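You operate a simulated robot arm through the tools that you are given. There is no shell and no other tool. Be economical: measure what you need, move in short steps, check, and stop when the job is done.

You are at the controls of a simulated two-armed robot. One attempt, no reset.

TASK
The thread snapped: set the tension to 4, reset, slow the tacker to 1600, then press READY.
Fine: pattern, size and count stay as they are.

It is judged by the outcome, as a careful person would: the job done as asked, and still so three seconds after it is handed in. It fails if anything else is knocked over, pushed out of place, dropped, spilled or broken.

THE ROBOT
Two 7-joint arms with two-finger parallel grippers on one trunk, hanging from a carriage that runs on a gantry, over the field with the corners [-2.108, 1.005], [-2.097, -0.275], [0.203, -0.255], [0.192, 1.025] (x, y) and turns from -362 to 325 degrees about z. Base frame: it is fixed where the carriage stands at the start and does not move with it; the origin is on the floor, on the carriage's upright axis, x ahead of it, y to its left, z up. Readings come in m, degrees, newtons and seconds.
The left shoulder is at the start at [0.04, 0.173, 1.422], the right one opposite. With the tool pointing down near the work surface each hand reaches from about 0.1 to 0.66 m from the robot's upright axis, wherever it stands, measured 20 degrees to its own side. Places, roughly: keypad [1.1, -0.3, 0.8]; small dial on the tacker [1.1, 0.1, 1.2]; tacker light switch [1, 0.1, 1.2]; tacker stop button [0.7, 0, 1.1]; tacker tension dial [0.7, 0, 1]; tacker wiper switch [0.9, 0.1, 1.2]. Payload 3.43 kg a hand.
Tool frame (each hand has its own): the origin (TCP) lies between the finger pads and is the grasp point; the fingertips stand 0.03 m ahead of it; z points along the fingers, y is the line along which they close. Largest opening 0.094 m; finger width 0.028, thickness 0.01; the body of the gripper, 0.05 by 0.096 m, starts 0.055 m behind the TCP.
Orientation is told as [roll, pitch, yaw] about the base's x, y, z axes, in that order, counted from this pose: with the fingers straight down and closing along the base's y, the tool's x points along the base's -x, its y along +y and its z along -z.

THE INTERFACE
- The arms move only by the tool arm_command. It takes "left_series", "right_series" or both (then of equal length, played together; a hand with none holds still); each is a list of rows, each a list of 3 entries, a list of its own where there are three numbers: the shift along the tool's x, y, z in m, then the turn, a rotation vector about the tool's x, y, z in degrees, then the closure, from 0 (fully open) to 1 (shut). In form: [[[dx, dy, dz], [rx, ry, rz], fingers], ...]. A call has 1 to 10 rows; each row is the pose to reach, as a shift and turn from the pose commanded when the call began, along the tool's axes at that moment. Each row takes 0.2 s and may step no farther than 0.05 m and 8.6 degrees from the row before; otherwise, or with a gripper value out of range, the whole call is refused. A pose out of reach is approached as far as the arm can. The call stops where the force on the tool passes 80 N (or 10 N more than at its start, if that is more) or the arm is blocked; 0.2 s more then pass. Each finger travels about 0.072 m/s and halts on what it meets, pressing with about 31 N; the grip force reading is that of the motor and also rises with nothing between the fingers. The clock runs only during rows and for 0.2 s after the last one: add rows that repeat a pose to give the fingers time. The reply holds the time, the measured pose of the TCP, the force on the tool along the base axes, the opening and the grip force, in the units named above and with some noise, with the torque about the TCP (base axes, N m) and any sound that the robot's microphone picked up, and new pictures: "show" is both (left out), scene, wrist or none (wrist: the cameras of the hands that moved).
- Cameras (640 x 400 px; columns grow to the right, rows downward): "scene" is now at [0.2296, -0.0248, 1.703]; the picture's right is [-0.32, -0.95, 0.00], its down [-0.78, 0.27, -0.57] and it looks along [0.54, -0.18, -0.82] (base axes); focal length 279 px, centre (320, 200). "left" rides on the left gripper at [0.076, -0.014, -0.102] in its tool frame; the picture's right is [0.18, 0.98, 0.00], its down [-0.75, 0.14, -0.64] and it looks along [-0.63, 0.12, 0.77] (tool axes); focal length 243 px, centre (320, 200). "right" rides on the right gripper at [0.076, 0.014, -0.103] in its tool frame; the picture's right is [-0.18, 0.98, 0.00], its down [-0.75, -0.14, -0.64] and it looks along [-0.63, -0.12, 0.77] (tool axes); focal length 243 px, centre (320, 200). There is no depth. A picture from a camera that has moved, and an enlarged one, comes with that camera's place and axes in the base frame and with its lens.
- lift_body(by): slides the trunk up (or, below 0, down) by that many m; the arms and the scene camera ride with it, the base frame stays. It gives what a move gives, with no picture.
- roll_base(legs): drives the robot by 1 to 6 legs, each [ahead, left, turn to the left] in m, m and degrees, along the robot's own axes; the way and the turn of a leg run together, so that a leg with both is an arc; at most 1.5 m and 180 degrees a leg. The arms and the cameras ride along, it lands a little off, and it stops where it bumps. It keeps to its track: a leg is cut to what the track allows. It gives what a move gives, and a new picture of the scene camera.
- head_to(pan, tilt): turns the head with the scene camera to pan (to the left, within 86 degrees either way) and tilt (down, from -29 to 69), counted from straight ahead of the robot. It gives what a move gives, and a new picture of the scene camera.
- close_up(camera, box): a new picture of the part [left, top, right, bottom] of that camera's present view, enlarged. No time passes.
- close_job(): hands the job in; it is judged then, once.

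Work in short steps. Places have to be worked out from the pictures, the camera data and where the tool is seen: move nearer, look again, correct. Check each grasp and each placing, and mend what went wrong. You have 120 turns and 260 pictures in all, those below and enlarged ones among them. Open the grippers and draw the arms clear of the work before you hand the job in, unless the task says otherwise; then end with one line.

The tools are called after ">>>" by a JSON object that holds its "method" and its "body". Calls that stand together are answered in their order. arm_command: Moves the arms, as the interface text tells. Its arguments: {"type":"object","properties":{"left_series":{"type":"array","items":{"type":"array"}},"right_series":{"type":"array","items":{"type":"array"}},"show":{"type":"string","enum":["both","scene","wrist","none"]}},"required":[]} The other tools are called the same way: lift_body (by) slides the trunk up or down; roll_base (legs) drives the base; head_to (pan, tilt) turns the head that bears the scene camera; close_up (camera, box) takes an enlarged picture of a part of a camera's view; close_job () hands the job in.

At the start:

```text
t: 0.0
left_ee_pos: [0.5243, 0.1018, 1.3619]
left_orientation: [0.0, -0.1, 0.0]
left_force: [-0.4, 0.0, 0.1]
left_moment: [-0.02, -0.03, 0.04]
left_finger_gap: 0.0941
left_grasp_force: 0.0
right_ee_pos: [0.4941, -0.3602, 1.2012]
right_orientation: [0.0, 0.0, 0.0]
right_force: [-0.9, -0.3, 0.8]
right_moment: [-0.02, 0.03, 0.03]
right_finger_gap: 0.0938
right_grasp_force: 0.2
trunk travel left (down, up): [-0.575, 0.206]
robot x, y, heading: [-0.0006, 0.0015, 0.3]
head pan, tilt: [-18.7, 55.6]
```

scene: 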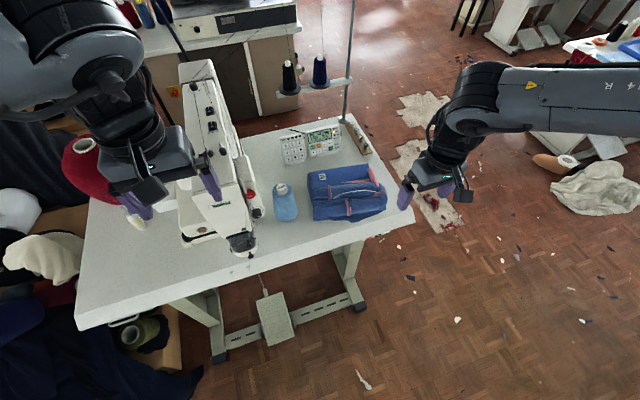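
right: 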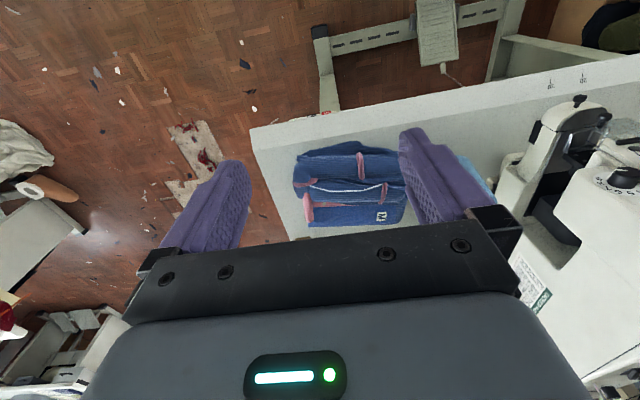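
left: 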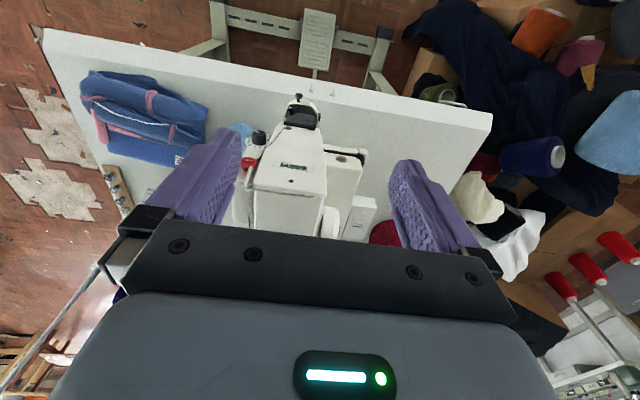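

I'll start by enlarging the keypad and the tacker head in the scene view.

>>> {"method": "close_up", "body": {"camera": "scene", "box": [270, 110, 380, 180]}}

>>> {"method": "close_up", "body": {"camera": "scene", "box": [160, 50, 310, 260]}}

>>> {"method": "close_up", "body": {"camera": "right", "box": [460, 80, 640, 340]}}

>>> {"method": "close_up", "body": {"camera": "left", "box": [200, 80, 400, 250]}}

```text
5.71 times, centred on (325, 145) of scene
camera zoom: at [0.2296, -0.0248, 1.703], right [-0.32, -0.95, 0.0], down [-0.78, 0.27, -0.57], along [0.54, -0.18, -0.82], focal length 1594 px, centre (291, 514)
```

zoom: 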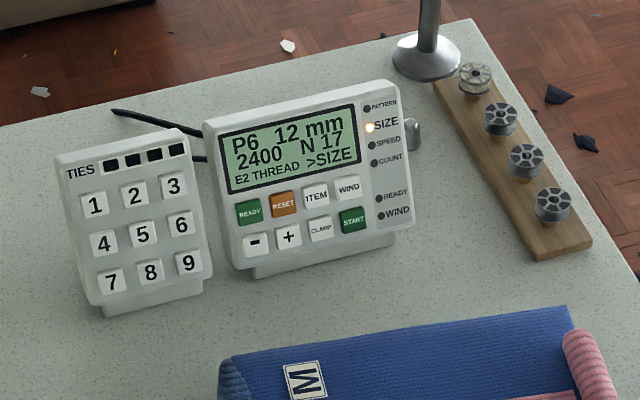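

```text
1.90 times, centred on (235, 155) of scene
camera zoom: at [0.2296, -0.0248, 1.703], right [-0.32, -0.95, 0.0], down [-0.78, 0.27, -0.57], along [0.54, -0.18, -0.82], focal length 531 px, centre (482, 286)
```

zoom: 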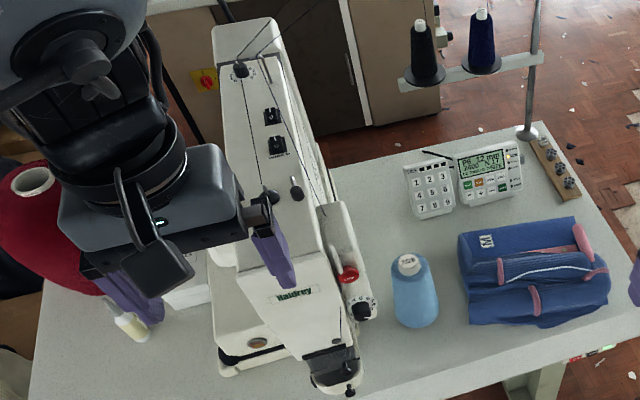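

```text
1.54 times, centred on (550, 210) of right
camera zoom: at [0.4178, -0.3439, 1.3026], right [0.18, 0.98, 0.0], down [0.75, -0.14, 0.64], along [0.63, -0.12, -0.77], focal length 373 px, centre (-34, 185)
```

zoom: 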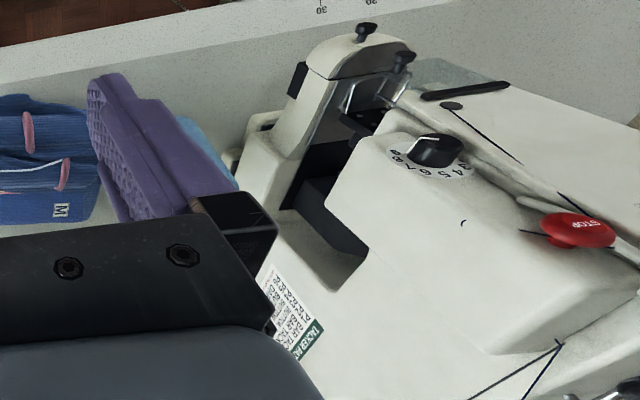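

```text
2.35 times, centred on (300, 165) of left
camera zoom: at [0.4475, 0.0876, 1.4646], right [-0.18, 0.98, 0.0], down [0.75, 0.14, 0.64], along [0.63, 0.12, -0.77], focal length 571 px, centre (367, 282)
```

zoom: 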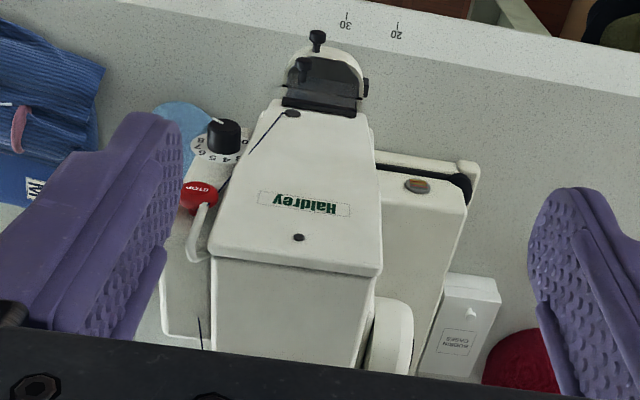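

Next I'll zoom further on the tension dial to read its setting and its axis.

>>> {"method": "close_up", "body": {"camera": "scene", "box": [225, 175, 275, 225]}}

>>> {"method": "close_up", "body": {"camera": "right", "box": [580, 130, 640, 210]}}

>>> {"method": "close_up", "body": {"camera": "left", "box": [230, 110, 310, 180]}}

```text
8.00 times, centred on (250, 200) of scene
camera zoom: at [0.2296, -0.0248, 1.703], right [-0.32, -0.95, 0.0], down [-0.78, 0.27, -0.57], along [0.54, -0.18, -0.82], focal length 2231 px, centre (880, 200)
```

zoom: 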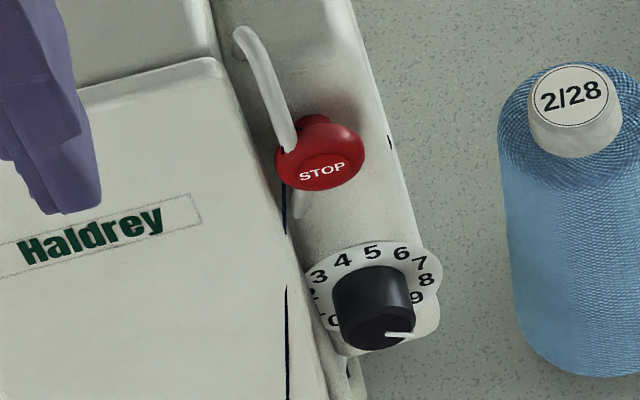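

```text
5.00 times, centred on (610, 170) of right
camera zoom: at [0.4178, -0.3439, 1.3026], right [0.18, 0.98, 0.0], down [0.75, -0.14, 0.64], along [0.63, -0.12, -0.77], focal length 1213 px, centre (-1130, 350)
```

zoom: 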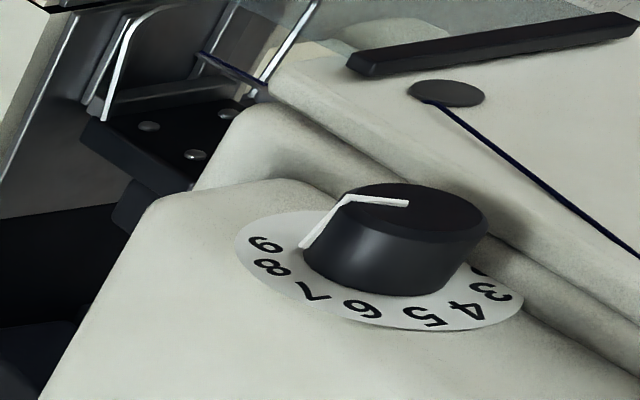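

```text
5.71 times, centred on (270, 145) of left
camera zoom: at [0.4475, 0.0876, 1.4646], right [-0.18, 0.98, 0.0], down [0.75, 0.14, 0.64], along [0.63, 0.12, -0.77], focal length 1386 px, centre (606, 514)
```

zoom: 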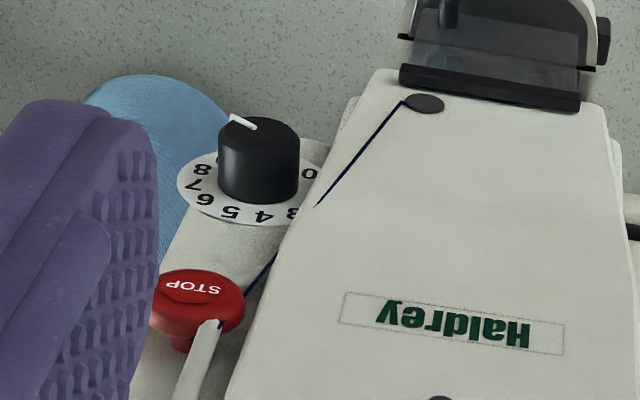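

The dial's axis leans toward the robot. I'll back off and lower the trunk so I can see it from lower down.

>>> {"method": "roll_base", "body": {"legs": [[-0.3, 0, 0]]}}

>>> {"method": "lift_body", "body": {"by": -0.3}}

>>> {"method": "head_to", "body": {"pan": 0, "tilt": 22}}

```text
t: 2.0
left_ee_pos: [0.228, 0.1, 1.3613]
left_orientation: [0.0, 0.1, -0.2]
left_force: [-1.0, -0.6, -0.8]
left_moment: [0.01, 0.01, -0.02]
left_finger_gap: 0.0942
left_grasp_force: 0.0
right_ee_pos: [0.1946, -0.3607, 1.2002]
right_orientation: [0.0, 0.0, -0.3]
right_force: [-0.4, -0.6, 0.5]
right_moment: [0.0, -0.02, -0.03]
right_finger_gap: 0.094
right_grasp_force: 0.0
trunk travel left (down, up): [-0.575, 0.206]
robot x, y, heading: [-0.2969, -0.0001, -0.2]
head pan, tilt: [-18.7, 55.6]
camera scene: at [-0.0679, -0.0251, 1.7029], right [-0.33, -0.95, 0.0], down [-0.78, 0.27, -0.57], along [0.53, -0.18, -0.82], focal length 279 px, centre (320, 200)
```

scene: 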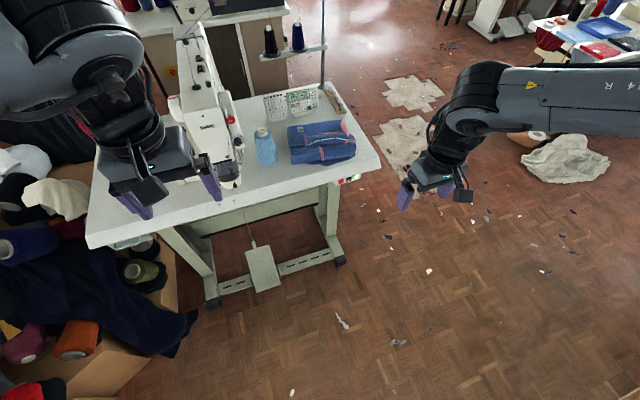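

```text
t: 5.0
left_ee_pos: [0.2272, 0.0994, 1.0618]
left_orientation: [0.0, 0.1, -0.2]
left_force: [0.1, -0.1, -0.5]
left_moment: [-0.01, -0.02, -0.01]
left_finger_gap: 0.094
left_grasp_force: 0.2
right_ee_pos: [0.1948, -0.3607, 0.9015]
right_orientation: [0.0, 0.0, -0.4]
right_force: [0.0, -0.2, -0.2]
right_moment: [0.03, 0.03, 0.01]
right_finger_gap: 0.0938
right_grasp_force: 0.0
trunk travel left (down, up): [-0.275, 0.506]
robot x, y, heading: [-0.2992, -0.0002, -0.1]
head pan, tilt: [-18.7, 55.6]
```

```text
t: 6.0
left_ee_pos: [0.2273, 0.0998, 1.0616]
left_orientation: [0.0, 0.0, -0.1]
left_force: [0.2, -0.3, 0.2]
left_moment: [-0.01, 0.0, 0.03]
left_finger_gap: 0.0938
left_grasp_force: 0.1
right_ee_pos: [0.1967, -0.3605, 0.9005]
right_orientation: [0.0, 0.1, -0.3]
right_force: [-0.6, -0.6, 0.5]
right_moment: [0.01, -0.03, -0.01]
right_finger_gap: 0.094
right_grasp_force: 0.1
trunk travel left (down, up): [-0.275, 0.506]
robot x, y, heading: [-0.2993, -0.0007, -0.0]
head pan, tilt: [0.0, 22.0]
camera scene: at [-0.0426, -0.0023, 1.4525], right [0.0, -1.0, 0.0], down [-0.38, 0.0, -0.93], along [0.93, 0.0, -0.38], focal length 279 px, centre (320, 200)
```

scene: 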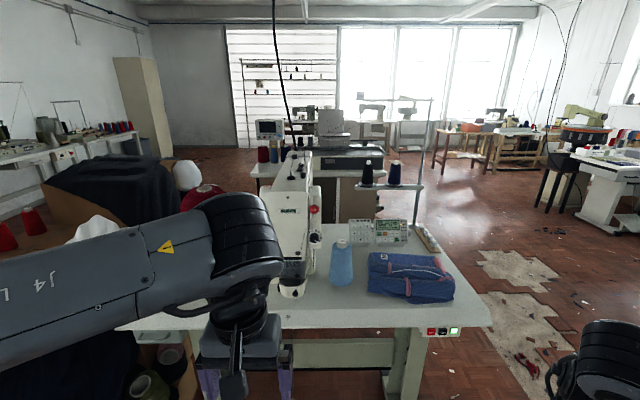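

Now a zoom on the dial, the machine head and the panel from this angle.

>>> {"method": "close_up", "body": {"camera": "scene", "box": [280, 190, 350, 300]}}

>>> {"method": "close_up", "body": {"camera": "scene", "box": [335, 210, 445, 260]}}

```text
3.64 times, centred on (315, 245) of scene
camera zoom: at [-0.0426, -0.0023, 1.4525], right [0.0, -1.0, 0.0], down [-0.38, 0.0, -0.93], along [0.93, 0.0, -0.38], focal length 1014 px, centre (338, 36)
```

zoom: 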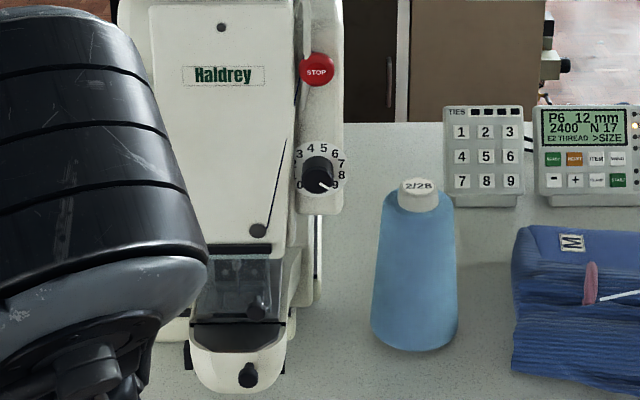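

```text
5.82 times, centred on (390, 235) of scene
camera zoom: at [-0.0426, -0.0023, 1.4525], right [0.0, -1.0, 0.0], down [-0.38, 0.0, -0.93], along [0.93, 0.0, -0.38], focal length 1623 px, centre (-87, -4)
```

zoom: 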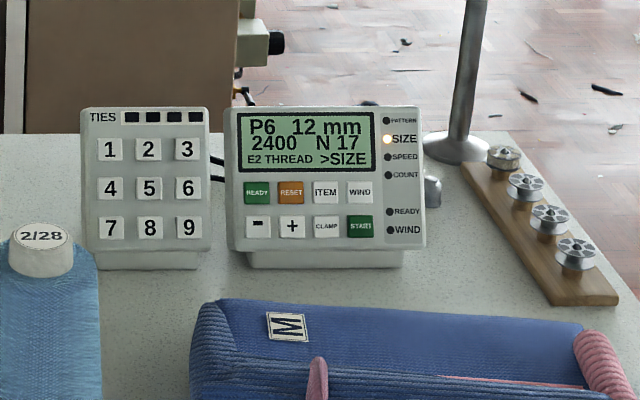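

Triangulating puts the dial at about [0.677, 0.013, 1.04], facing the robot. I'll raise the right hand and pitch it so that its camera looks level at the dial.

>>> {"method": "arm_command", "body": {"right_series": [[[0, 0, -0.03], [0, -8.4, 0], 0.5], [[0, 0, -0.06], [0, -16.8, 0], 1], [[0, 0, -0.09], [0, -25.2, 0], 1], [[0, 0, -0.12], [0, -33.6, 0], 1], [[-0.03, 0, -0.14], [0, -42, 0], 1], [[-0.06, 0, -0.14], [0, -50, 0], 1]], "show": "wrist"}}

```text
t: 7.4
left_ee_pos: [0.2276, 0.0998, 1.0622]
left_orientation: [0.1, -0.1, -0.2]
left_force: [-0.3, 1.0, -0.2]
left_moment: [-0.01, -0.03, 0.02]
left_finger_gap: 0.0941
left_grasp_force: 0.1
right_ee_pos: [0.2545, -0.3594, 1.0406]
right_orientation: [0.0, -50.0, -0.1]
right_force: [0.8, 0.2, 0.7]
right_moment: [-0.02, 0.02, 0.02]
right_finger_gap: 0.0
right_grasp_force: 31.1
trunk travel left (down, up): [-0.275, 0.506]
robot x, y, heading: [-0.2958, -0.0007, -0.2]
head pan, tilt: [0.0, 22.0]
camera right: at [0.1275, -0.344, 1.0478], right [0.12, 0.98, 0.14], down [-0.01, -0.14, 0.99], along [0.99, -0.12, -0.01], focal length 243 px, centre (320, 200)
```

right: 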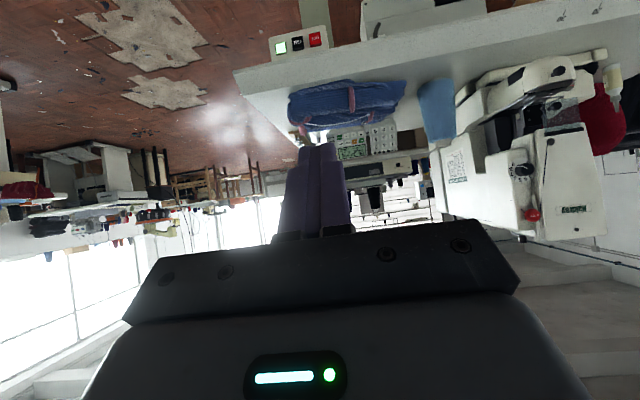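

Fingers shut and the hand is clear. I'll yaw the hand 45° left and move it forward to see the dial from the side.

>>> {"method": "arm_command", "body": {"right_series": [[[0, 0, 0.03], [-6.4, 0, -5.35], 1], [[-0.02, 0, 0.06], [-12.8, 0, -10.7], 1], [[-0.04, 0, 0.09], [-19.1, 0, -16.1], 1], [[-0.07, 0, 0.12], [-25.5, 0, -21.4], 1], [[-0.09, 0, 0.14], [-31.9, 0, -26.8], 1]], "show": "both"}}

```text
t: 8.6
left_ee_pos: [0.2285, 0.0996, 1.0627]
left_orientation: [0.0, -0.1, -0.2]
left_force: [0.7, -0.3, 0.0]
left_moment: [0.03, 0.0, -0.02]
left_finger_gap: 0.0939
left_grasp_force: 0.0
right_ee_pos: [0.4219, -0.3602, 1.0201]
right_orientation: [-0.1, -50.0, 41.7]
right_force: [-0.3, 0.7, 0.9]
right_moment: [-0.01, -0.02, -0.02]
right_finger_gap: 0.0
right_grasp_force: 31.0
trunk travel left (down, up): [-0.275, 0.506]
robot x, y, heading: [-0.294, 0.0007, -0.5]
head pan, tilt: [0.0, 22.0]
camera scene: at [-0.0421, -0.0021, 1.4527], right [0.0, -1.0, 0.0], down [-0.37, 0.0, -0.93], along [0.93, 0.0, -0.37], focal length 279 px, centre (320, 200)
camera right: at [0.317, -0.4331, 1.0273], right [-0.56, 0.81, 0.14], down [0.09, -0.11, 0.99], along [0.82, 0.57, -0.01], focal length 243 px, centre (320, 200)
```

scene: 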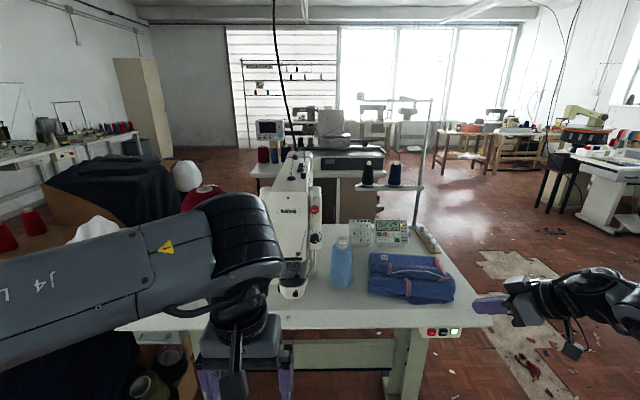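
right: 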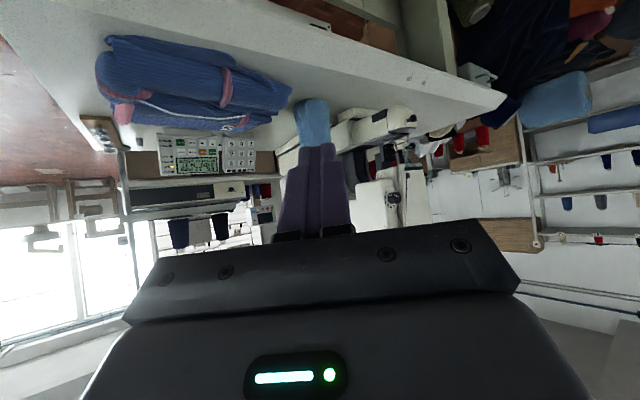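

>>> {"method": "close_up", "body": {"camera": "right", "box": [340, 100, 440, 230]}}

>>> {"method": "close_up", "body": {"camera": "right", "box": [375, 180, 415, 220]}}

```text
3.08 times, centred on (390, 165) of right
camera zoom: at [0.317, -0.4331, 1.0273], right [-0.56, 0.81, 0.14], down [0.09, -0.11, 0.99], along [0.82, 0.57, -0.01], focal length 746 px, centre (105, 308)
```

zoom: 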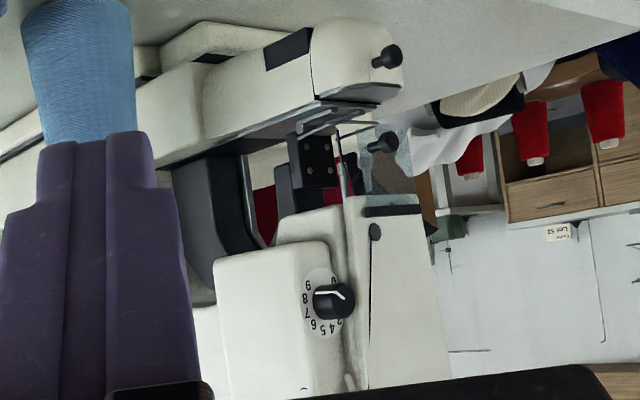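

```text
10.00 times, centred on (395, 200) of right
camera zoom: at [0.317, -0.4331, 1.0273], right [-0.56, 0.81, 0.14], down [0.09, -0.11, 0.99], along [0.82, 0.57, -0.01], focal length 2426 px, centre (-430, 200)
```

zoom: 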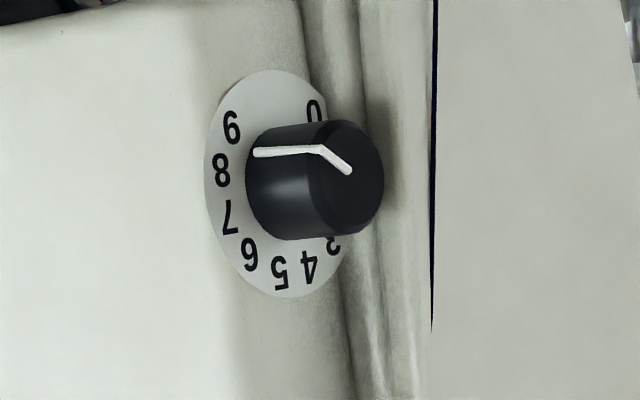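

The dial face is essentially vertical and faces the robot. The knob is 27 mm across and 20 mm deep, centred near [0.673, 0.01, 1.042], and the head cover is close on its left. I'll retract the left hand and undo the right hand's yaw while drawing it back.

>>> {"method": "arm_command", "body": {"left_series": [[[0.02, 0.02, 0], [0, 0, 0], 0.3], [[0.05, 0.05, 0], [0, 0, 0], 1], [[0.08, 0.08, 0], [0, 0, 0], 1], [[0.11, 0.11, 0], [0, 0, 0], 1], [[0.14, 0.14, 0], [0, 0, 0], 1], [[0.17, 0.17, 0], [0, 0, 0], 1]], "right_series": [[[0.004, 0.032, -0.01], [5.4, 0, 4.5], 1], [[0.008, 0.064, -0.02], [10.7, 0, 9.0], 1], [[0.012, 0.096, -0.03], [16, 0, 13.4], 1], [[0.016, 0.128, -0.04], [21.3, 0, 17.9], 1], [[0.02, 0.16, -0.05], [26.6, 0, 22.3], 1], [[0.0235, 0.188, -0.059], [31.9, 0, 26.8], 1]], "show": "none"}}

>>> {"method": "arm_command", "body": {"right_series": [[[0, 0, 0], [0, -8, 0], 0.8], [[0, 0, 0], [0, -16, 0], 0.6], [[0, 0, 0], [0, -24, 0], 0.5], [[0, 0, 0], [0, -32, 0], 0.5], [[0, 0, 0], [0, -40, 0], 0.5]], "show": "none"}}

>>> {"method": "arm_command", "body": {"right_series": [[[0, 0, 0], [0, 0, -8], 0.5], [[0, 0.02, 0], [0, 0, -16], 0.5], [[0, 0.05, 0], [0, 0, -24], 0.5], [[0, 0.08, 0], [0, 0, -32], 0.5], [[0, 0.11, 0], [0, 0, -40], 0.5], [[0, 0.14, 0], [0, 0, -48], 0.5], [[0, 0.17, 0], [0, 0, -56], 0.5], [[0, 0.2, 0], [0, 0, -64], 0.5], [[0, 0.23, 0], [0, 0, -70], 0.5], [[0, 0.26, 0], [0, 0, -70], 0.5]], "show": "both"}}

```text
t: 10.0
left_ee_pos: [0.0567, 0.2724, 1.0619]
left_orientation: [0.0, 0.0, -0.3]
left_force: [0.0, -0.7, 0.5]
left_moment: [-0.03, 0.02, 0.02]
left_finger_gap: 0.0
left_grasp_force: 31.2
right_ee_pos: [0.249, -0.2593, 1.039]
right_orientation: [0.0, -50.0, -0.3]
right_force: [0.2, 0.2, 0.0]
right_moment: [0.01, -0.01, -0.02]
right_finger_gap: 0.0002
right_grasp_force: 30.3
trunk travel left (down, up): [-0.275, 0.506]
robot x, y, heading: [-0.2997, 0.0013, -0.2]
head pan, tilt: [0.0, 22.0]
```

```text
t: 11.2
left_ee_pos: [0.0582, 0.2703, 1.0629]
left_orientation: [0.0, -0.2, -0.2]
left_force: [0.2, 0.6, 0.4]
left_moment: [-0.01, 0.05, 0.03]
left_finger_gap: 0.0001
left_grasp_force: 31.1
right_ee_pos: [0.2537, -0.2474, 1.0355]
right_orientation: [1.7, -84.5, -0.3]
right_force: [-0.4, 0.4, 0.4]
right_moment: [0.03, 0.03, 0.03]
right_finger_gap: 0.0471
right_grasp_force: 0.1
right hand out of reach, approached as far as the arm can: row 5
trunk travel left (down, up): [-0.275, 0.506]
robot x, y, heading: [-0.2975, -0.0001, -0.6]
head pan, tilt: [0.0, 22.0]
```

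```text
t: 13.4
left_ee_pos: [0.0595, 0.2689, 1.0617]
left_orientation: [0.0, 0.0, -0.2]
left_force: [-0.3, -0.1, 0.2]
left_moment: [0.0, -0.01, 0.01]
left_finger_gap: 0.0
left_grasp_force: 31.1
right_ee_pos: [0.2043, -0.0926, 1.0641]
right_orientation: [-84.1, -20.0, 89.6]
right_force: [0.8, -0.4, 0.2]
right_moment: [0.0, 0.01, 0.01]
right_finger_gap: 0.0469
right_grasp_force: 0.1
right hand out of reach, approached as far as the arm can: row 5, 6, 7, 8, 9, 10
trunk travel left (down, up): [-0.275, 0.506]
robot x, y, heading: [-0.2958, 0.0009, -0.3]
head pan, tilt: [0.0, 22.0]
camera scene: at [-0.0423, -0.0024, 1.4526], right [0.0, -1.0, 0.0], down [-0.37, 0.0, -0.93], along [0.93, 0.0, -0.37], focal length 279 px, centre (320, 200)
camera right: at [0.1003, -0.1622, 1.0338], right [-0.1, 0.51, -0.86], down [-0.62, 0.64, 0.45], along [0.78, 0.57, 0.25], focal length 243 px, centre (320, 200)
```

scene: 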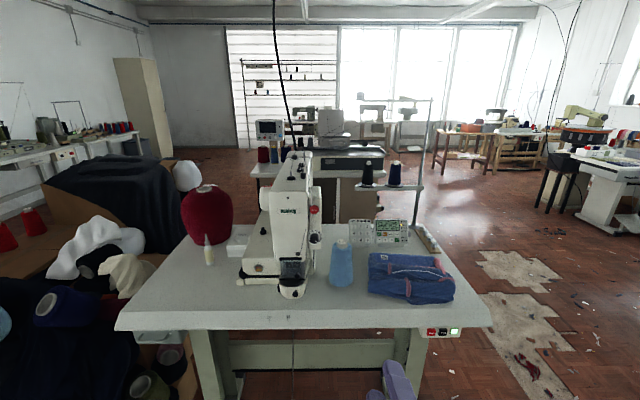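
right: 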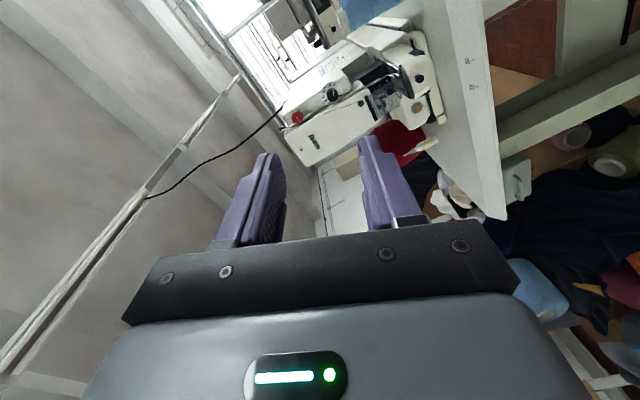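

The orientation is nearly right, with the fingers forward and closing near vertical, but the hand is too close to the trunk. I'll extend it forward in free space to see whether the full pose becomes reachable.

>>> {"method": "arm_command", "body": {"right_series": [[[0, 0, 0.04], [0, 0, 0], 0.5], [[0, 0, 0.08], [0, 0, 0], 0.5], [[0, 0, 0.12], [0, 0, 0], 0.5], [[0, 0, 0.16], [0, 0, 0], 0.5], [[0, 0, 0.16], [0, 0, 0], 0.5]], "show": "both"}}

```text
t: 14.6
left_ee_pos: [0.0581, 0.2701, 1.0633]
left_orientation: [0.0, 0.0, -0.1]
left_force: [-0.1, 0.1, 0.2]
left_moment: [-0.03, 0.02, -0.01]
left_finger_gap: 0.0
left_grasp_force: 31.0
right_ee_pos: [0.2277, -0.1119, 1.0569]
right_orientation: [-84.2, -20.0, 89.6]
right_force: [-0.3, -0.1, 0.4]
right_moment: [-0.01, -0.02, 0.03]
right_finger_gap: 0.0471
right_grasp_force: 0.0
right hand out of reach, approached as far as the arm can: row 1, 2, 3, 4, 5
trunk travel left (down, up): [-0.275, 0.506]
robot x, y, heading: [-0.2933, -0.0011, 0.2]
head pan, tilt: [0.0, 22.0]
camera scene: at [-0.0426, -0.0022, 1.4525], right [0.0, -1.0, 0.0], down [-0.37, 0.0, -0.93], along [0.93, 0.0, -0.37], focal length 279 px, centre (320, 200)
camera right: at [0.1229, -0.1812, 1.0267], right [-0.1, 0.51, -0.85], down [-0.62, 0.64, 0.45], along [0.78, 0.57, 0.25], focal length 243 px, centre (320, 200)
```

scene: 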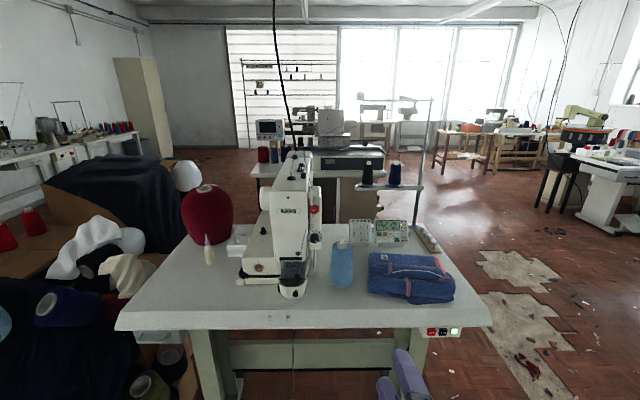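
right: 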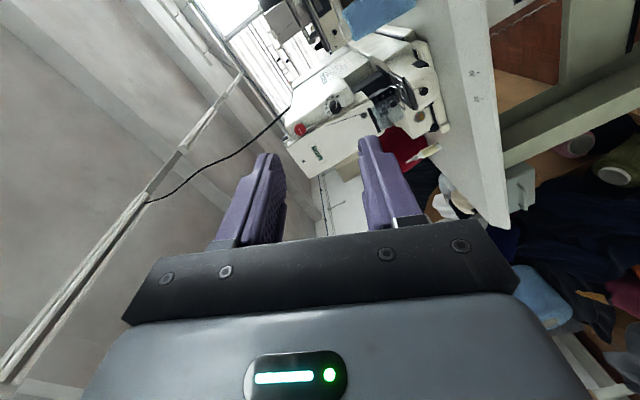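

The limit comes from crossing to the left, not from the distance ahead. I'll test reaching straight ahead of the right shoulder, around y = -0.2.

>>> {"method": "arm_command", "body": {"right_series": [[[0.04, 0, 0], [0, 0, 0], 0.5], [[0.08, 0, 0], [0, 0, 0], 0.5], [[0.12, 0, 0], [0, 0, 0], 0.5], [[0.16, 0, 0], [0, 0, 0], 0.5], [[0.2, 0, 0], [0, 0, 0], 0.5], [[0.24, 0, 0], [0, 0, 0], 0.5], [[0.24, 0, 0], [0, 0, 0], 0.5]], "show": "none"}}

```text
t: 16.2
left_ee_pos: [0.0596, 0.2716, 1.062]
left_orientation: [0.0, -0.1, -0.1]
left_force: [0.7, -0.2, 0.2]
left_moment: [-0.02, -0.02, -0.02]
left_finger_gap: 0.0002
left_grasp_force: 30.6
right_ee_pos: [0.2254, -0.3366, 0.9741]
right_orientation: [-84.1, -20.2, 89.6]
right_force: [0.3, -0.4, 0.3]
right_moment: [0.01, 0.01, -0.03]
right_finger_gap: 0.0469
right_grasp_force: 0.1
trunk travel left (down, up): [-0.275, 0.506]
robot x, y, heading: [-0.2971, -0.0027, -0.2]
head pan, tilt: [0.0, 22.0]
```

This pose is reachable. Now I'll test going forward along the tool axis from here.

>>> {"method": "arm_command", "body": {"right_series": [[[0, 0, 0.04], [0, 0, 0], 0.5], [[0, 0, 0.08], [0, 0, 0], 0.5], [[0, 0, 0.12], [0, 0, 0], 0.5], [[0, 0, 0.16], [0, 0, 0], 0.5], [[0, 0, 0.2], [0, 0, 0], 0.5]], "show": "none"}}

```text
t: 17.4
left_ee_pos: [0.0594, 0.271, 1.0632]
left_orientation: [0.0, -0.1, -0.2]
left_force: [0.6, 0.5, 0.5]
left_moment: [-0.01, 0.01, -0.03]
left_finger_gap: 0.0
left_grasp_force: 31.1
right_ee_pos: [0.426, -0.3278, 0.9544]
right_orientation: [-84.3, -20.2, 89.6]
right_force: [-0.6, 0.6, -0.1]
right_moment: [0.01, 0.0, -0.01]
right_finger_gap: 0.0468
right_grasp_force: 0.0
trunk travel left (down, up): [-0.275, 0.506]
robot x, y, heading: [-0.2976, 0.0038, -0.4]
head pan, tilt: [0.0, 22.0]
```

Forward reach is good: 0.72 m ahead of the robot. I'll check lateral motion to the left at this extension, up at dial height.

>>> {"method": "arm_command", "body": {"right_series": [[[-0.04, -0.006, 0], [0, 0, 0], 0.5], [[-0.08, -0.012, 0], [0, 0, 0], 0.5], [[-0.12, -0.018, 0], [0, 0, 0], 0.5], [[-0.15, -0.021, 0], [0, 0, 0], 0.5], [[-0.15, -0.021, 0], [0, 0, -8], 0.5], [[-0.15, -0.021, 0], [0, 0, -16], 0.5], [[-0.15, -0.021, 0], [0, 0, -24], 0.5], [[-0.15, -0.021, 0], [0, 0, -32], 0.5], [[-0.15, -0.021, 0], [0, 0, -40], 0.5]], "show": "both"}}

```text
t: 19.4
left_ee_pos: [0.0587, 0.2697, 1.0621]
left_orientation: [0.0, 0.1, -0.2]
left_force: [-0.2, 0.5, -0.3]
left_moment: [0.03, 0.01, 0.0]
left_finger_gap: 0.0
left_grasp_force: 30.9
right_ee_pos: [0.4261, -0.1964, 1.0254]
right_orientation: [-84.1, 19.8, 93.6]
right_force: [0.0, 0.0, 0.0]
right_moment: [0.0, 0.0, 0.02]
right_finger_gap: 0.047
right_grasp_force: 0.1
trunk travel left (down, up): [-0.275, 0.506]
robot x, y, heading: [-0.3004, 0.0005, -0.4]
head pan, tilt: [0.0, 22.0]
camera scene: at [-0.0426, -0.0023, 1.4525], right [0.0, -1.0, 0.0], down [-0.37, 0.0, -0.93], along [0.93, 0.0, -0.37], focal length 279 px, centre (320, 200)
camera right: at [0.3279, -0.2754, 1.0475], right [-0.09, -0.16, -0.98], down [-0.67, 0.74, -0.06], along [0.74, 0.65, -0.18], focal length 243 px, centre (320, 200)
```

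scene: 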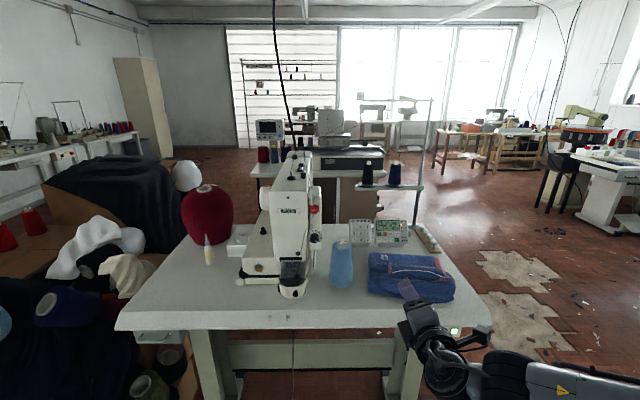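
right: 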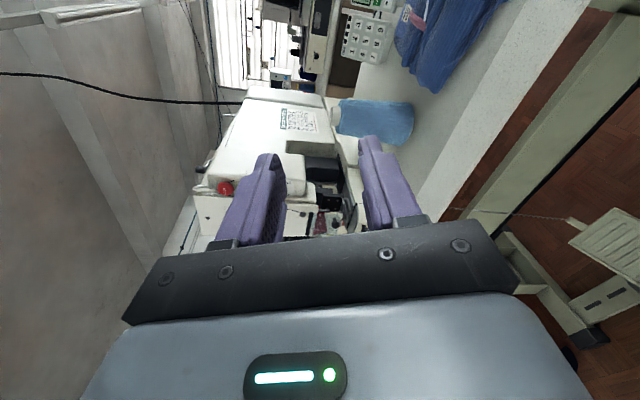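

That works, and the roll range I need is available about 0.2 m right of the robot's axis. I'll drive the robot left by 0.205, then ahead by 0.12.

>>> {"method": "roll_base", "body": {"legs": [[0, 0.205, 0.3], [0.12, 0, 0]]}}

>>> {"method": "close_up", "body": {"camera": "right", "box": [160, 60, 420, 240]}}

```text
t: 21.9
left_ee_pos: [0.1795, 0.4759, 1.0621]
left_orientation: [0.0, -0.1, -0.1]
left_force: [0.2, 0.3, 0.9]
left_moment: [0.0, 0.02, 0.01]
left_finger_gap: 0.0
left_grasp_force: 31.3
right_ee_pos: [0.5502, 0.0096, 1.0259]
right_orientation: [-84.2, 19.7, 93.7]
right_force: [-0.2, 0.1, 0.6]
right_moment: [0.0, -0.03, 0.0]
right_finger_gap: 0.047
right_grasp_force: 0.1
trunk travel left (down, up): [-0.275, 0.506]
robot x, y, heading: [-0.1782, 0.2062, -0.2]
head pan, tilt: [0.0, 22.0]
camera scene: at [0.0794, 0.2029, 1.4527], right [0.0, -1.0, 0.0], down [-0.37, 0.0, -0.93], along [0.93, 0.0, -0.37], focal length 279 px, centre (320, 200)
```

scene: 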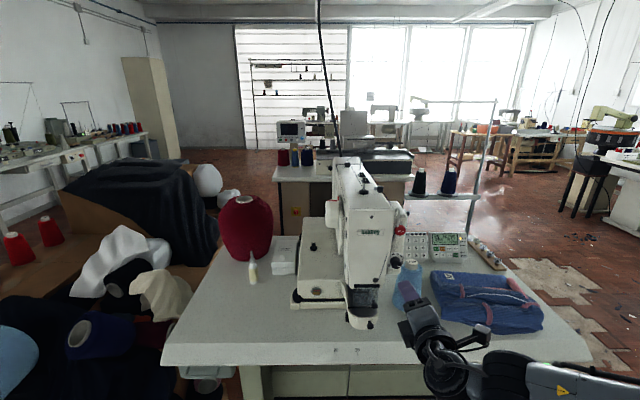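

```text
2.22 times, centred on (290, 150) of right
camera zoom: at [0.4507, -0.0695, 1.0474], right [-0.09, -0.16, -0.98], down [-0.67, 0.74, -0.06], along [0.73, 0.66, -0.18], focal length 539 px, centre (387, 311)
```

zoom: 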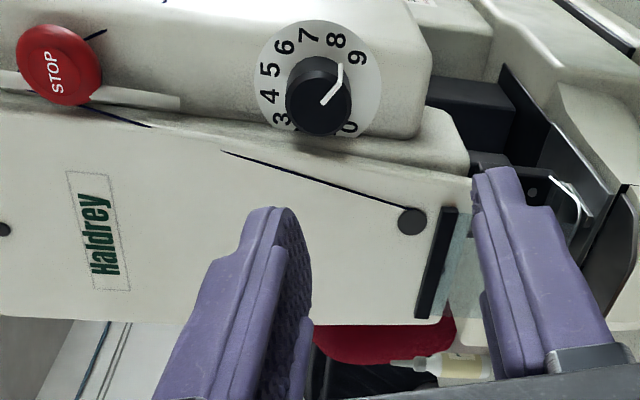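

I have an excellent view here: the pointer stands at about 9 and the dial axis is near y 0.010, z 1.040. I'll zoom in to check the clearance on the cover side.

>>> {"method": "close_up", "body": {"camera": "right", "box": [260, 55, 360, 125]}}

>>> {"method": "close_up", "body": {"camera": "scene", "box": [380, 220, 420, 270]}}

```text
5.71 times, centred on (310, 90) of right
camera zoom: at [0.4507, -0.0695, 1.0474], right [-0.09, -0.16, -0.98], down [-0.67, 0.74, -0.06], along [0.73, 0.66, -0.18], focal length 1386 px, centre (377, 829)
```

zoom: 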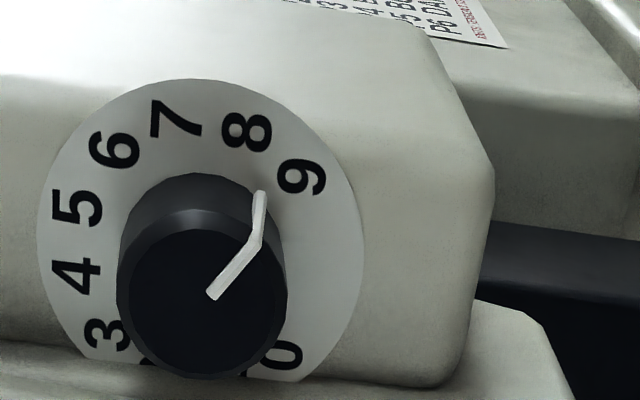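

```text
8.00 times, centred on (400, 245) of scene
camera zoom: at [0.0794, 0.2029, 1.4527], right [0.0, -1.0, 0.0], down [-0.37, 0.0, -0.93], along [0.93, 0.0, -0.37], focal length 2231 px, centre (-320, -160)
```

zoom: 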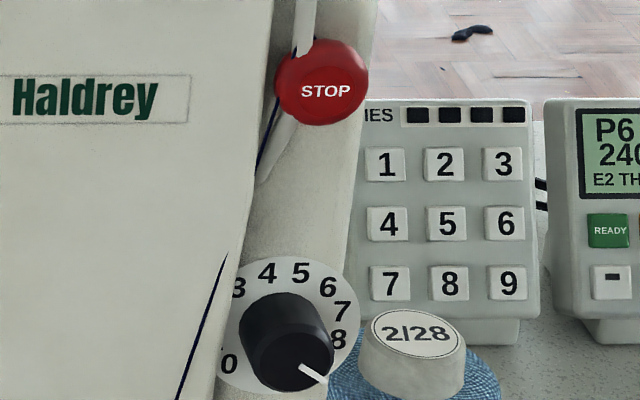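

The cover by the plate is low (about 7 mm), so clearance is fine if I stop the tips short of the plate. I'll roll the hand +40° to the start-of-turn attitude and narrow the gap.

>>> {"method": "arm_command", "body": {"right_series": [[[0, 0, 0], [0, 0, 8], 0.6], [[0, 0, 0], [0, 0, 16], 0.6], [[0, 0, 0], [0, 0, 24], 0.6], [[0, 0, 0], [0, 0, 32], 0.6], [[0, 0, 0], [0, 0, 40], 0.6]], "show": "none"}}

>>> {"method": "arm_command", "body": {"right_series": [[[0, 0, 0.01], [3.5, 0.5, 0], 0.6], [[0, 0, 0.025], [3.5, 0.5, 0], 0.6]], "show": "wrist"}}

```text
t: 23.1
left_ee_pos: [0.1797, 0.4762, 1.0617]
left_orientation: [0.0, 0.1, -0.1]
left_force: [-0.8, 0.9, -0.9]
left_moment: [0.0, 0.02, 0.01]
left_finger_gap: 0.0
left_grasp_force: 31.0
right_ee_pos: [0.5479, 0.0094, 1.0265]
right_orientation: [-84.1, -20.3, 89.7]
right_force: [0.6, 0.1, 0.4]
right_moment: [0.01, 0.05, -0.01]
right_finger_gap: 0.0372
right_grasp_force: 0.0
trunk travel left (down, up): [-0.275, 0.506]
robot x, y, heading: [-0.1778, 0.2038, 0.1]
head pan, tilt: [0.0, 22.0]
```

```text
t: 23.7
left_ee_pos: [0.1814, 0.4747, 1.0612]
left_orientation: [-0.1, 0.0, -0.1]
left_force: [0.8, -0.2, -0.9]
left_moment: [0.02, 0.0, 0.02]
left_finger_gap: 0.0002
left_grasp_force: 31.3
right_ee_pos: [0.565, 0.0015, 1.0312]
right_orientation: [-87.4, -20.1, 89.2]
right_force: [0.3, -0.8, 0.4]
right_moment: [-0.01, -0.01, 0.04]
right_finger_gap: 0.0375
right_grasp_force: 0.1
right hand out of reach, approached as far as the arm can: row 1, 2
trunk travel left (down, up): [-0.275, 0.506]
robot x, y, heading: [-0.1779, 0.2051, -0.3]
head pan, tilt: [0.0, 22.0]
camera right: at [0.4601, -0.0645, 0.9945], right [-0.04, 0.51, -0.86], down [-0.63, 0.66, 0.42], along [0.78, 0.55, 0.3], focal length 243 px, centre (320, 200)
```

right: 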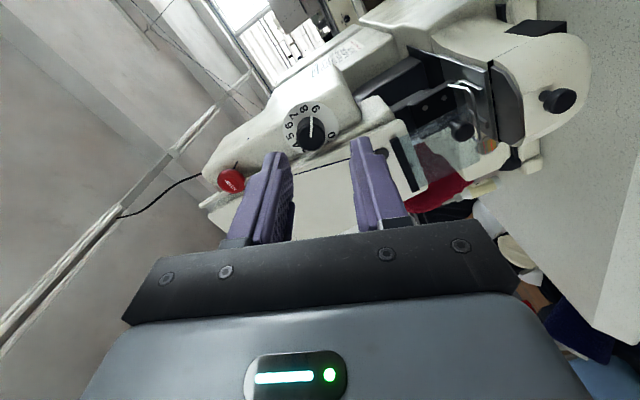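

The roll limits reach slightly here. I'll back up, shift the robot another 0.09 left, and move the hand right by the same amount.

>>> {"method": "roll_base", "body": {"legs": [[-0.08, 0, 0], [0, 0.09, 0]]}}

>>> {"method": "arm_command", "body": {"right_series": [[[0.04, -0.01, 0], [0, 0, 0], 0.6], [[0.077, -0.031, 0], [0, 0, 0], 0.6], [[0.077, -0.031, 0], [0, 0, 0], 0.6]], "show": "none"}}

```text
t: 25.5
left_ee_pos: [0.0986, 0.5648, 1.0617]
left_orientation: [0.1, 0.0, -0.2]
left_force: [0.6, -0.3, -1.0]
left_moment: [-0.05, 0.02, 0.01]
left_finger_gap: 0.0003
left_grasp_force: 30.9
right_ee_pos: [0.4833, 0.0918, 1.0303]
right_orientation: [-87.4, -20.0, 89.0]
right_force: [-0.3, 1.1, -0.1]
right_moment: [-0.03, -0.05, 0.0]
right_finger_gap: 0.0377
right_grasp_force: 0.1
trunk travel left (down, up): [-0.275, 0.506]
robot x, y, heading: [-0.2546, 0.2966, -0.1]
head pan, tilt: [0.0, 22.0]
camera scene: at [-0.0018, 0.2932, 1.4526], right [0.0, -1.0, 0.0], down [-0.37, 0.0, -0.93], along [0.93, 0.0, -0.37], focal length 279 px, centre (320, 200)
```

scene: 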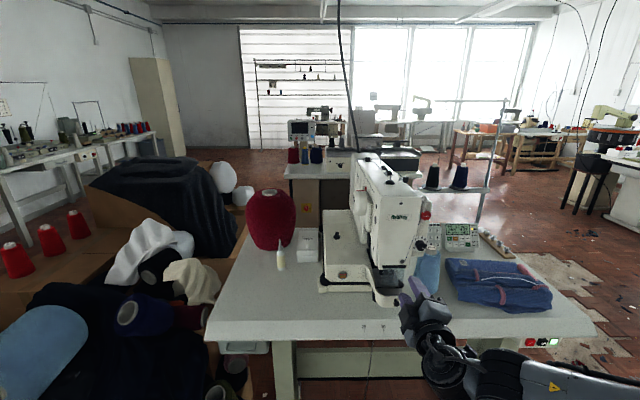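

```text
t: 26.3
left_ee_pos: [0.0989, 0.5666, 1.0623]
left_orientation: [0.0, 0.1, -0.2]
left_force: [-0.1, 0.7, -0.3]
left_moment: [-0.03, 0.01, -0.01]
left_finger_gap: 0.0
left_grasp_force: 30.8
right_ee_pos: [0.4834, 0.0089, 1.0325]
right_orientation: [-87.4, -20.1, 89.1]
right_force: [0.1, 0.4, -1.0]
right_moment: [-0.01, 0.03, -0.01]
right_finger_gap: 0.0376
right_grasp_force: 0.0
trunk travel left (down, up): [-0.275, 0.506]
robot x, y, heading: [-0.2574, 0.2969, -0.1]
head pan, tilt: [0.0, 22.0]
```

The alignment is good, with the tool axis at [0.999, 0, -0.04]. I'll drive forward 0.085 to get the tips just short of the knob, then look.

>>> {"method": "roll_base", "body": {"legs": [[0.085, 0, 0]]}}

>>> {"method": "arm_command", "body": {"right_series": [[[-0.003, -0.008, 0.015], [0, 0, 0], 0.6], [[-0.003, -0.008, 0.03], [0, 0, 0], 0.6], [[-0.003, -0.008, 0.03], [0, 0, 0], 0.6]], "show": "wrist"}}

>>> {"method": "close_up", "body": {"camera": "right", "box": [220, 70, 400, 190]}}

```text
t: 27.4
left_ee_pos: [0.1858, 0.5645, 1.0625]
left_orientation: [0.0, 0.1, -0.2]
left_force: [-0.2, 0.6, -0.8]
left_moment: [-0.02, 0.01, -0.01]
left_finger_gap: 0.0
left_grasp_force: 31.1
right_ee_pos: [0.57, 0.0083, 1.0322]
right_orientation: [-87.4, -20.1, 89.2]
right_force: [-0.3, 0.1, 0.5]
right_moment: [0.0, 0.04, 0.01]
right_finger_gap: 0.0375
right_grasp_force: 0.0
trunk travel left (down, up): [-0.275, 0.506]
robot x, y, heading: [-0.1676, 0.2983, -0.0]
head pan, tilt: [0.0, 22.0]
camera scene: at [0.0848, 0.2925, 1.4527], right [0.0, -1.0, 0.0], down [-0.37, 0.0, -0.93], along [0.93, 0.0, -0.37], focal length 279 px, centre (320, 200)
```

scene: 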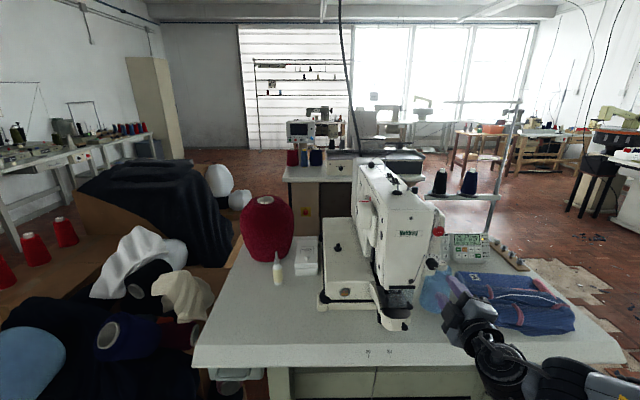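

```text
t: 28.2
left_ee_pos: [0.186, 0.5655, 1.0625]
left_orientation: [0.0, 0.1, -0.1]
left_force: [-0.3, 0.2, 0.4]
left_moment: [0.04, 0.01, 0.01]
left_finger_gap: 0.0
left_grasp_force: 31.1
right_ee_pos: [0.6011, 0.008, 1.0371]
right_orientation: [-87.5, -20.0, 89.1]
right_force: [0.5, 0.3, 0.2]
right_moment: [0.02, 0.02, -0.01]
right_finger_gap: 0.0376
right_grasp_force: 0.1
trunk travel left (down, up): [-0.275, 0.506]
robot x, y, heading: [-0.1692, 0.296, 0.1]
head pan, tilt: [0.0, 22.0]
camera right: at [0.4962, -0.0583, 1.0027], right [-0.04, 0.51, -0.86], down [-0.62, 0.66, 0.42], along [0.78, 0.55, 0.29], focal length 243 px, centre (320, 200)
```

right: 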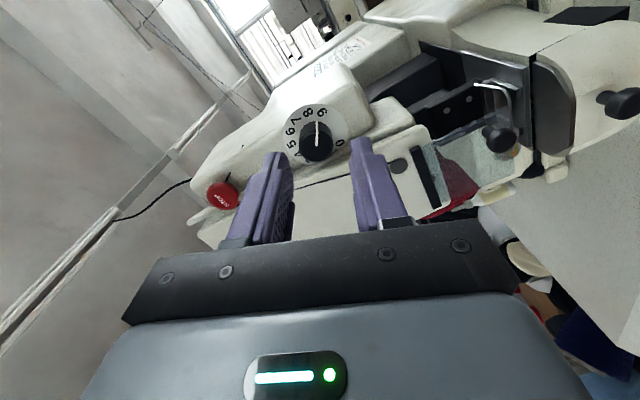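

```text
3.33 times, centred on (310, 130) of right
camera zoom: at [0.4962, -0.0583, 1.0027], right [-0.04, 0.51, -0.86], down [-0.62, 0.66, 0.42], along [0.78, 0.55, 0.29], focal length 809 px, centre (353, 433)
```

zoom: 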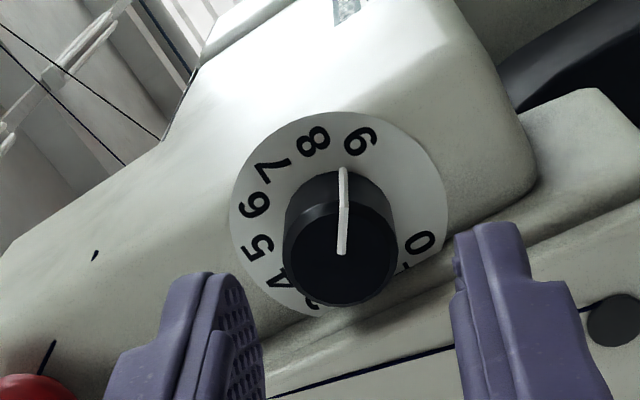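

The knob axis comes out at about y 0.009, z 1.0385, so only a 1–2 mm correction is needed. I'll advance so the fingers straddle the knob, open, and check before closing.

>>> {"method": "arm_command", "body": {"right_series": [[[-0.0016, -0.0015, 0.012], [0, 0, 0], 0.6], [[-0.0016, -0.0015, 0.024], [0, 0, 0], 0.6], [[-0.0016, -0.0015, 0.034], [0, 0, 0], 0.6]], "show": "wrist"}}

>>> {"method": "close_up", "body": {"camera": "right", "box": [220, 70, 400, 190]}}

```text
t: 29.0
left_ee_pos: [0.1859, 0.5649, 1.0614]
left_orientation: [-0.1, 0.0, -0.3]
left_force: [-0.6, 0.3, -0.6]
left_moment: [0.02, 0.04, 0.02]
left_finger_gap: 0.0002
left_grasp_force: 30.3
right_ee_pos: [0.6321, 0.0068, 1.0433]
right_orientation: [-87.4, -20.0, 89.0]
right_force: [-0.1, -0.1, 0.3]
right_moment: [0.02, -0.01, 0.03]
right_finger_gap: 0.0377
right_grasp_force: 0.0
right hand out of reach, approached as far as the arm can: row 3
trunk travel left (down, up): [-0.275, 0.506]
robot x, y, heading: [-0.1739, 0.2948, 0.1]
head pan, tilt: [0.0, 22.0]
camera right: at [0.5269, -0.059, 1.0064], right [-0.04, 0.51, -0.86], down [-0.62, 0.66, 0.42], along [0.78, 0.55, 0.29], focal length 243 px, centre (320, 200)
```

right: 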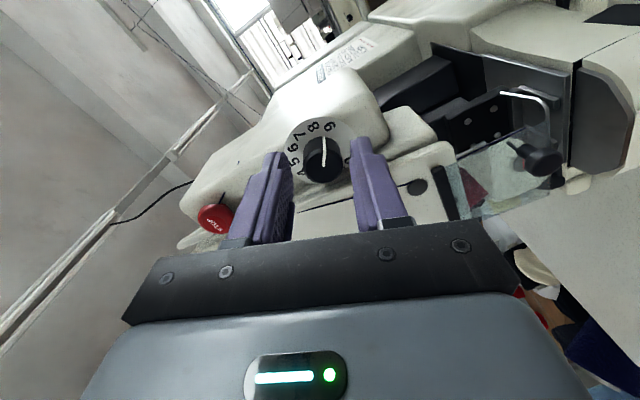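

```text
3.33 times, centred on (310, 130) of right
camera zoom: at [0.5269, -0.059, 1.0064], right [-0.04, 0.51, -0.86], down [-0.62, 0.66, 0.42], along [0.78, 0.55, 0.29], focal length 809 px, centre (353, 433)
```

zoom: 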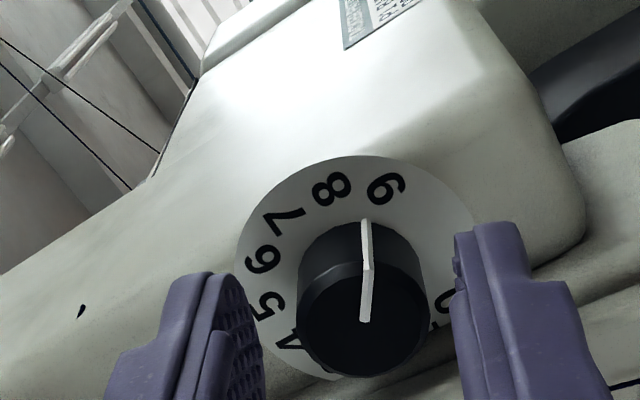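

The knob is between the fingers, but the arm is at its limit and has drifted a few mm high. I'll draw the hand back and drive the base forward so the arm is relaxed.

>>> {"method": "arm_command", "body": {"right_series": [[[0, 0.002, -0.025], [0, 0, 0], 0.6], [[0, 0.0042, -0.05], [0, 0, 0], 0.6], [[0, 0.0042, -0.07], [0, 0, 0], 0.6]], "show": "none"}}

>>> {"method": "roll_base", "body": {"legs": [[0.06, 0, 0]]}}

```text
t: 29.8
left_ee_pos: [0.1853, 0.5645, 1.0614]
left_orientation: [0.0, 0.1, -0.2]
left_force: [-0.1, 1.3, 0.3]
left_moment: [0.02, -0.02, 0.0]
left_finger_gap: 0.0
left_grasp_force: 30.7
right_ee_pos: [0.561, 0.0093, 1.0408]
right_orientation: [-87.4, -20.0, 89.0]
right_force: [-0.9, -0.7, 0.4]
right_moment: [0.0, 0.02, 0.0]
right_finger_gap: 0.0375
right_grasp_force: 0.1
trunk travel left (down, up): [-0.275, 0.506]
robot x, y, heading: [-0.1708, 0.2962, -0.1]
head pan, tilt: [0.0, 22.0]
```

```text
t: 30.7
left_ee_pos: [0.2461, 0.5655, 1.0633]
left_orientation: [0.0, -0.1, -0.3]
left_force: [0.6, -0.5, 0.6]
left_moment: [0.01, 0.03, -0.02]
left_finger_gap: 0.0
left_grasp_force: 30.6
right_ee_pos: [0.6229, 0.0078, 1.0419]
right_orientation: [-87.5, -20.1, 89.0]
right_force: [0.7, 0.2, 0.6]
right_moment: [0.04, 0.03, 0.0]
right_finger_gap: 0.0377
right_grasp_force: 0.0
trunk travel left (down, up): [-0.275, 0.506]
robot x, y, heading: [-0.1125, 0.2921, 0.1]
head pan, tilt: [0.0, 22.0]
camera scene: at [0.145, 0.2921, 1.4528], right [0.0, -1.0, 0.0], down [-0.37, 0.0, -0.93], along [0.93, 0.0, -0.37], focal length 279 px, centre (320, 200)
```

scene: 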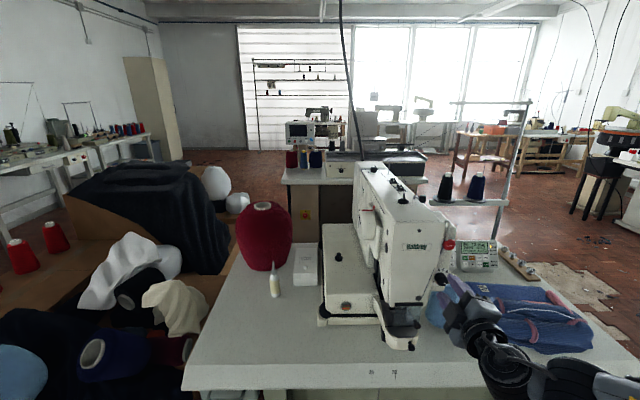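

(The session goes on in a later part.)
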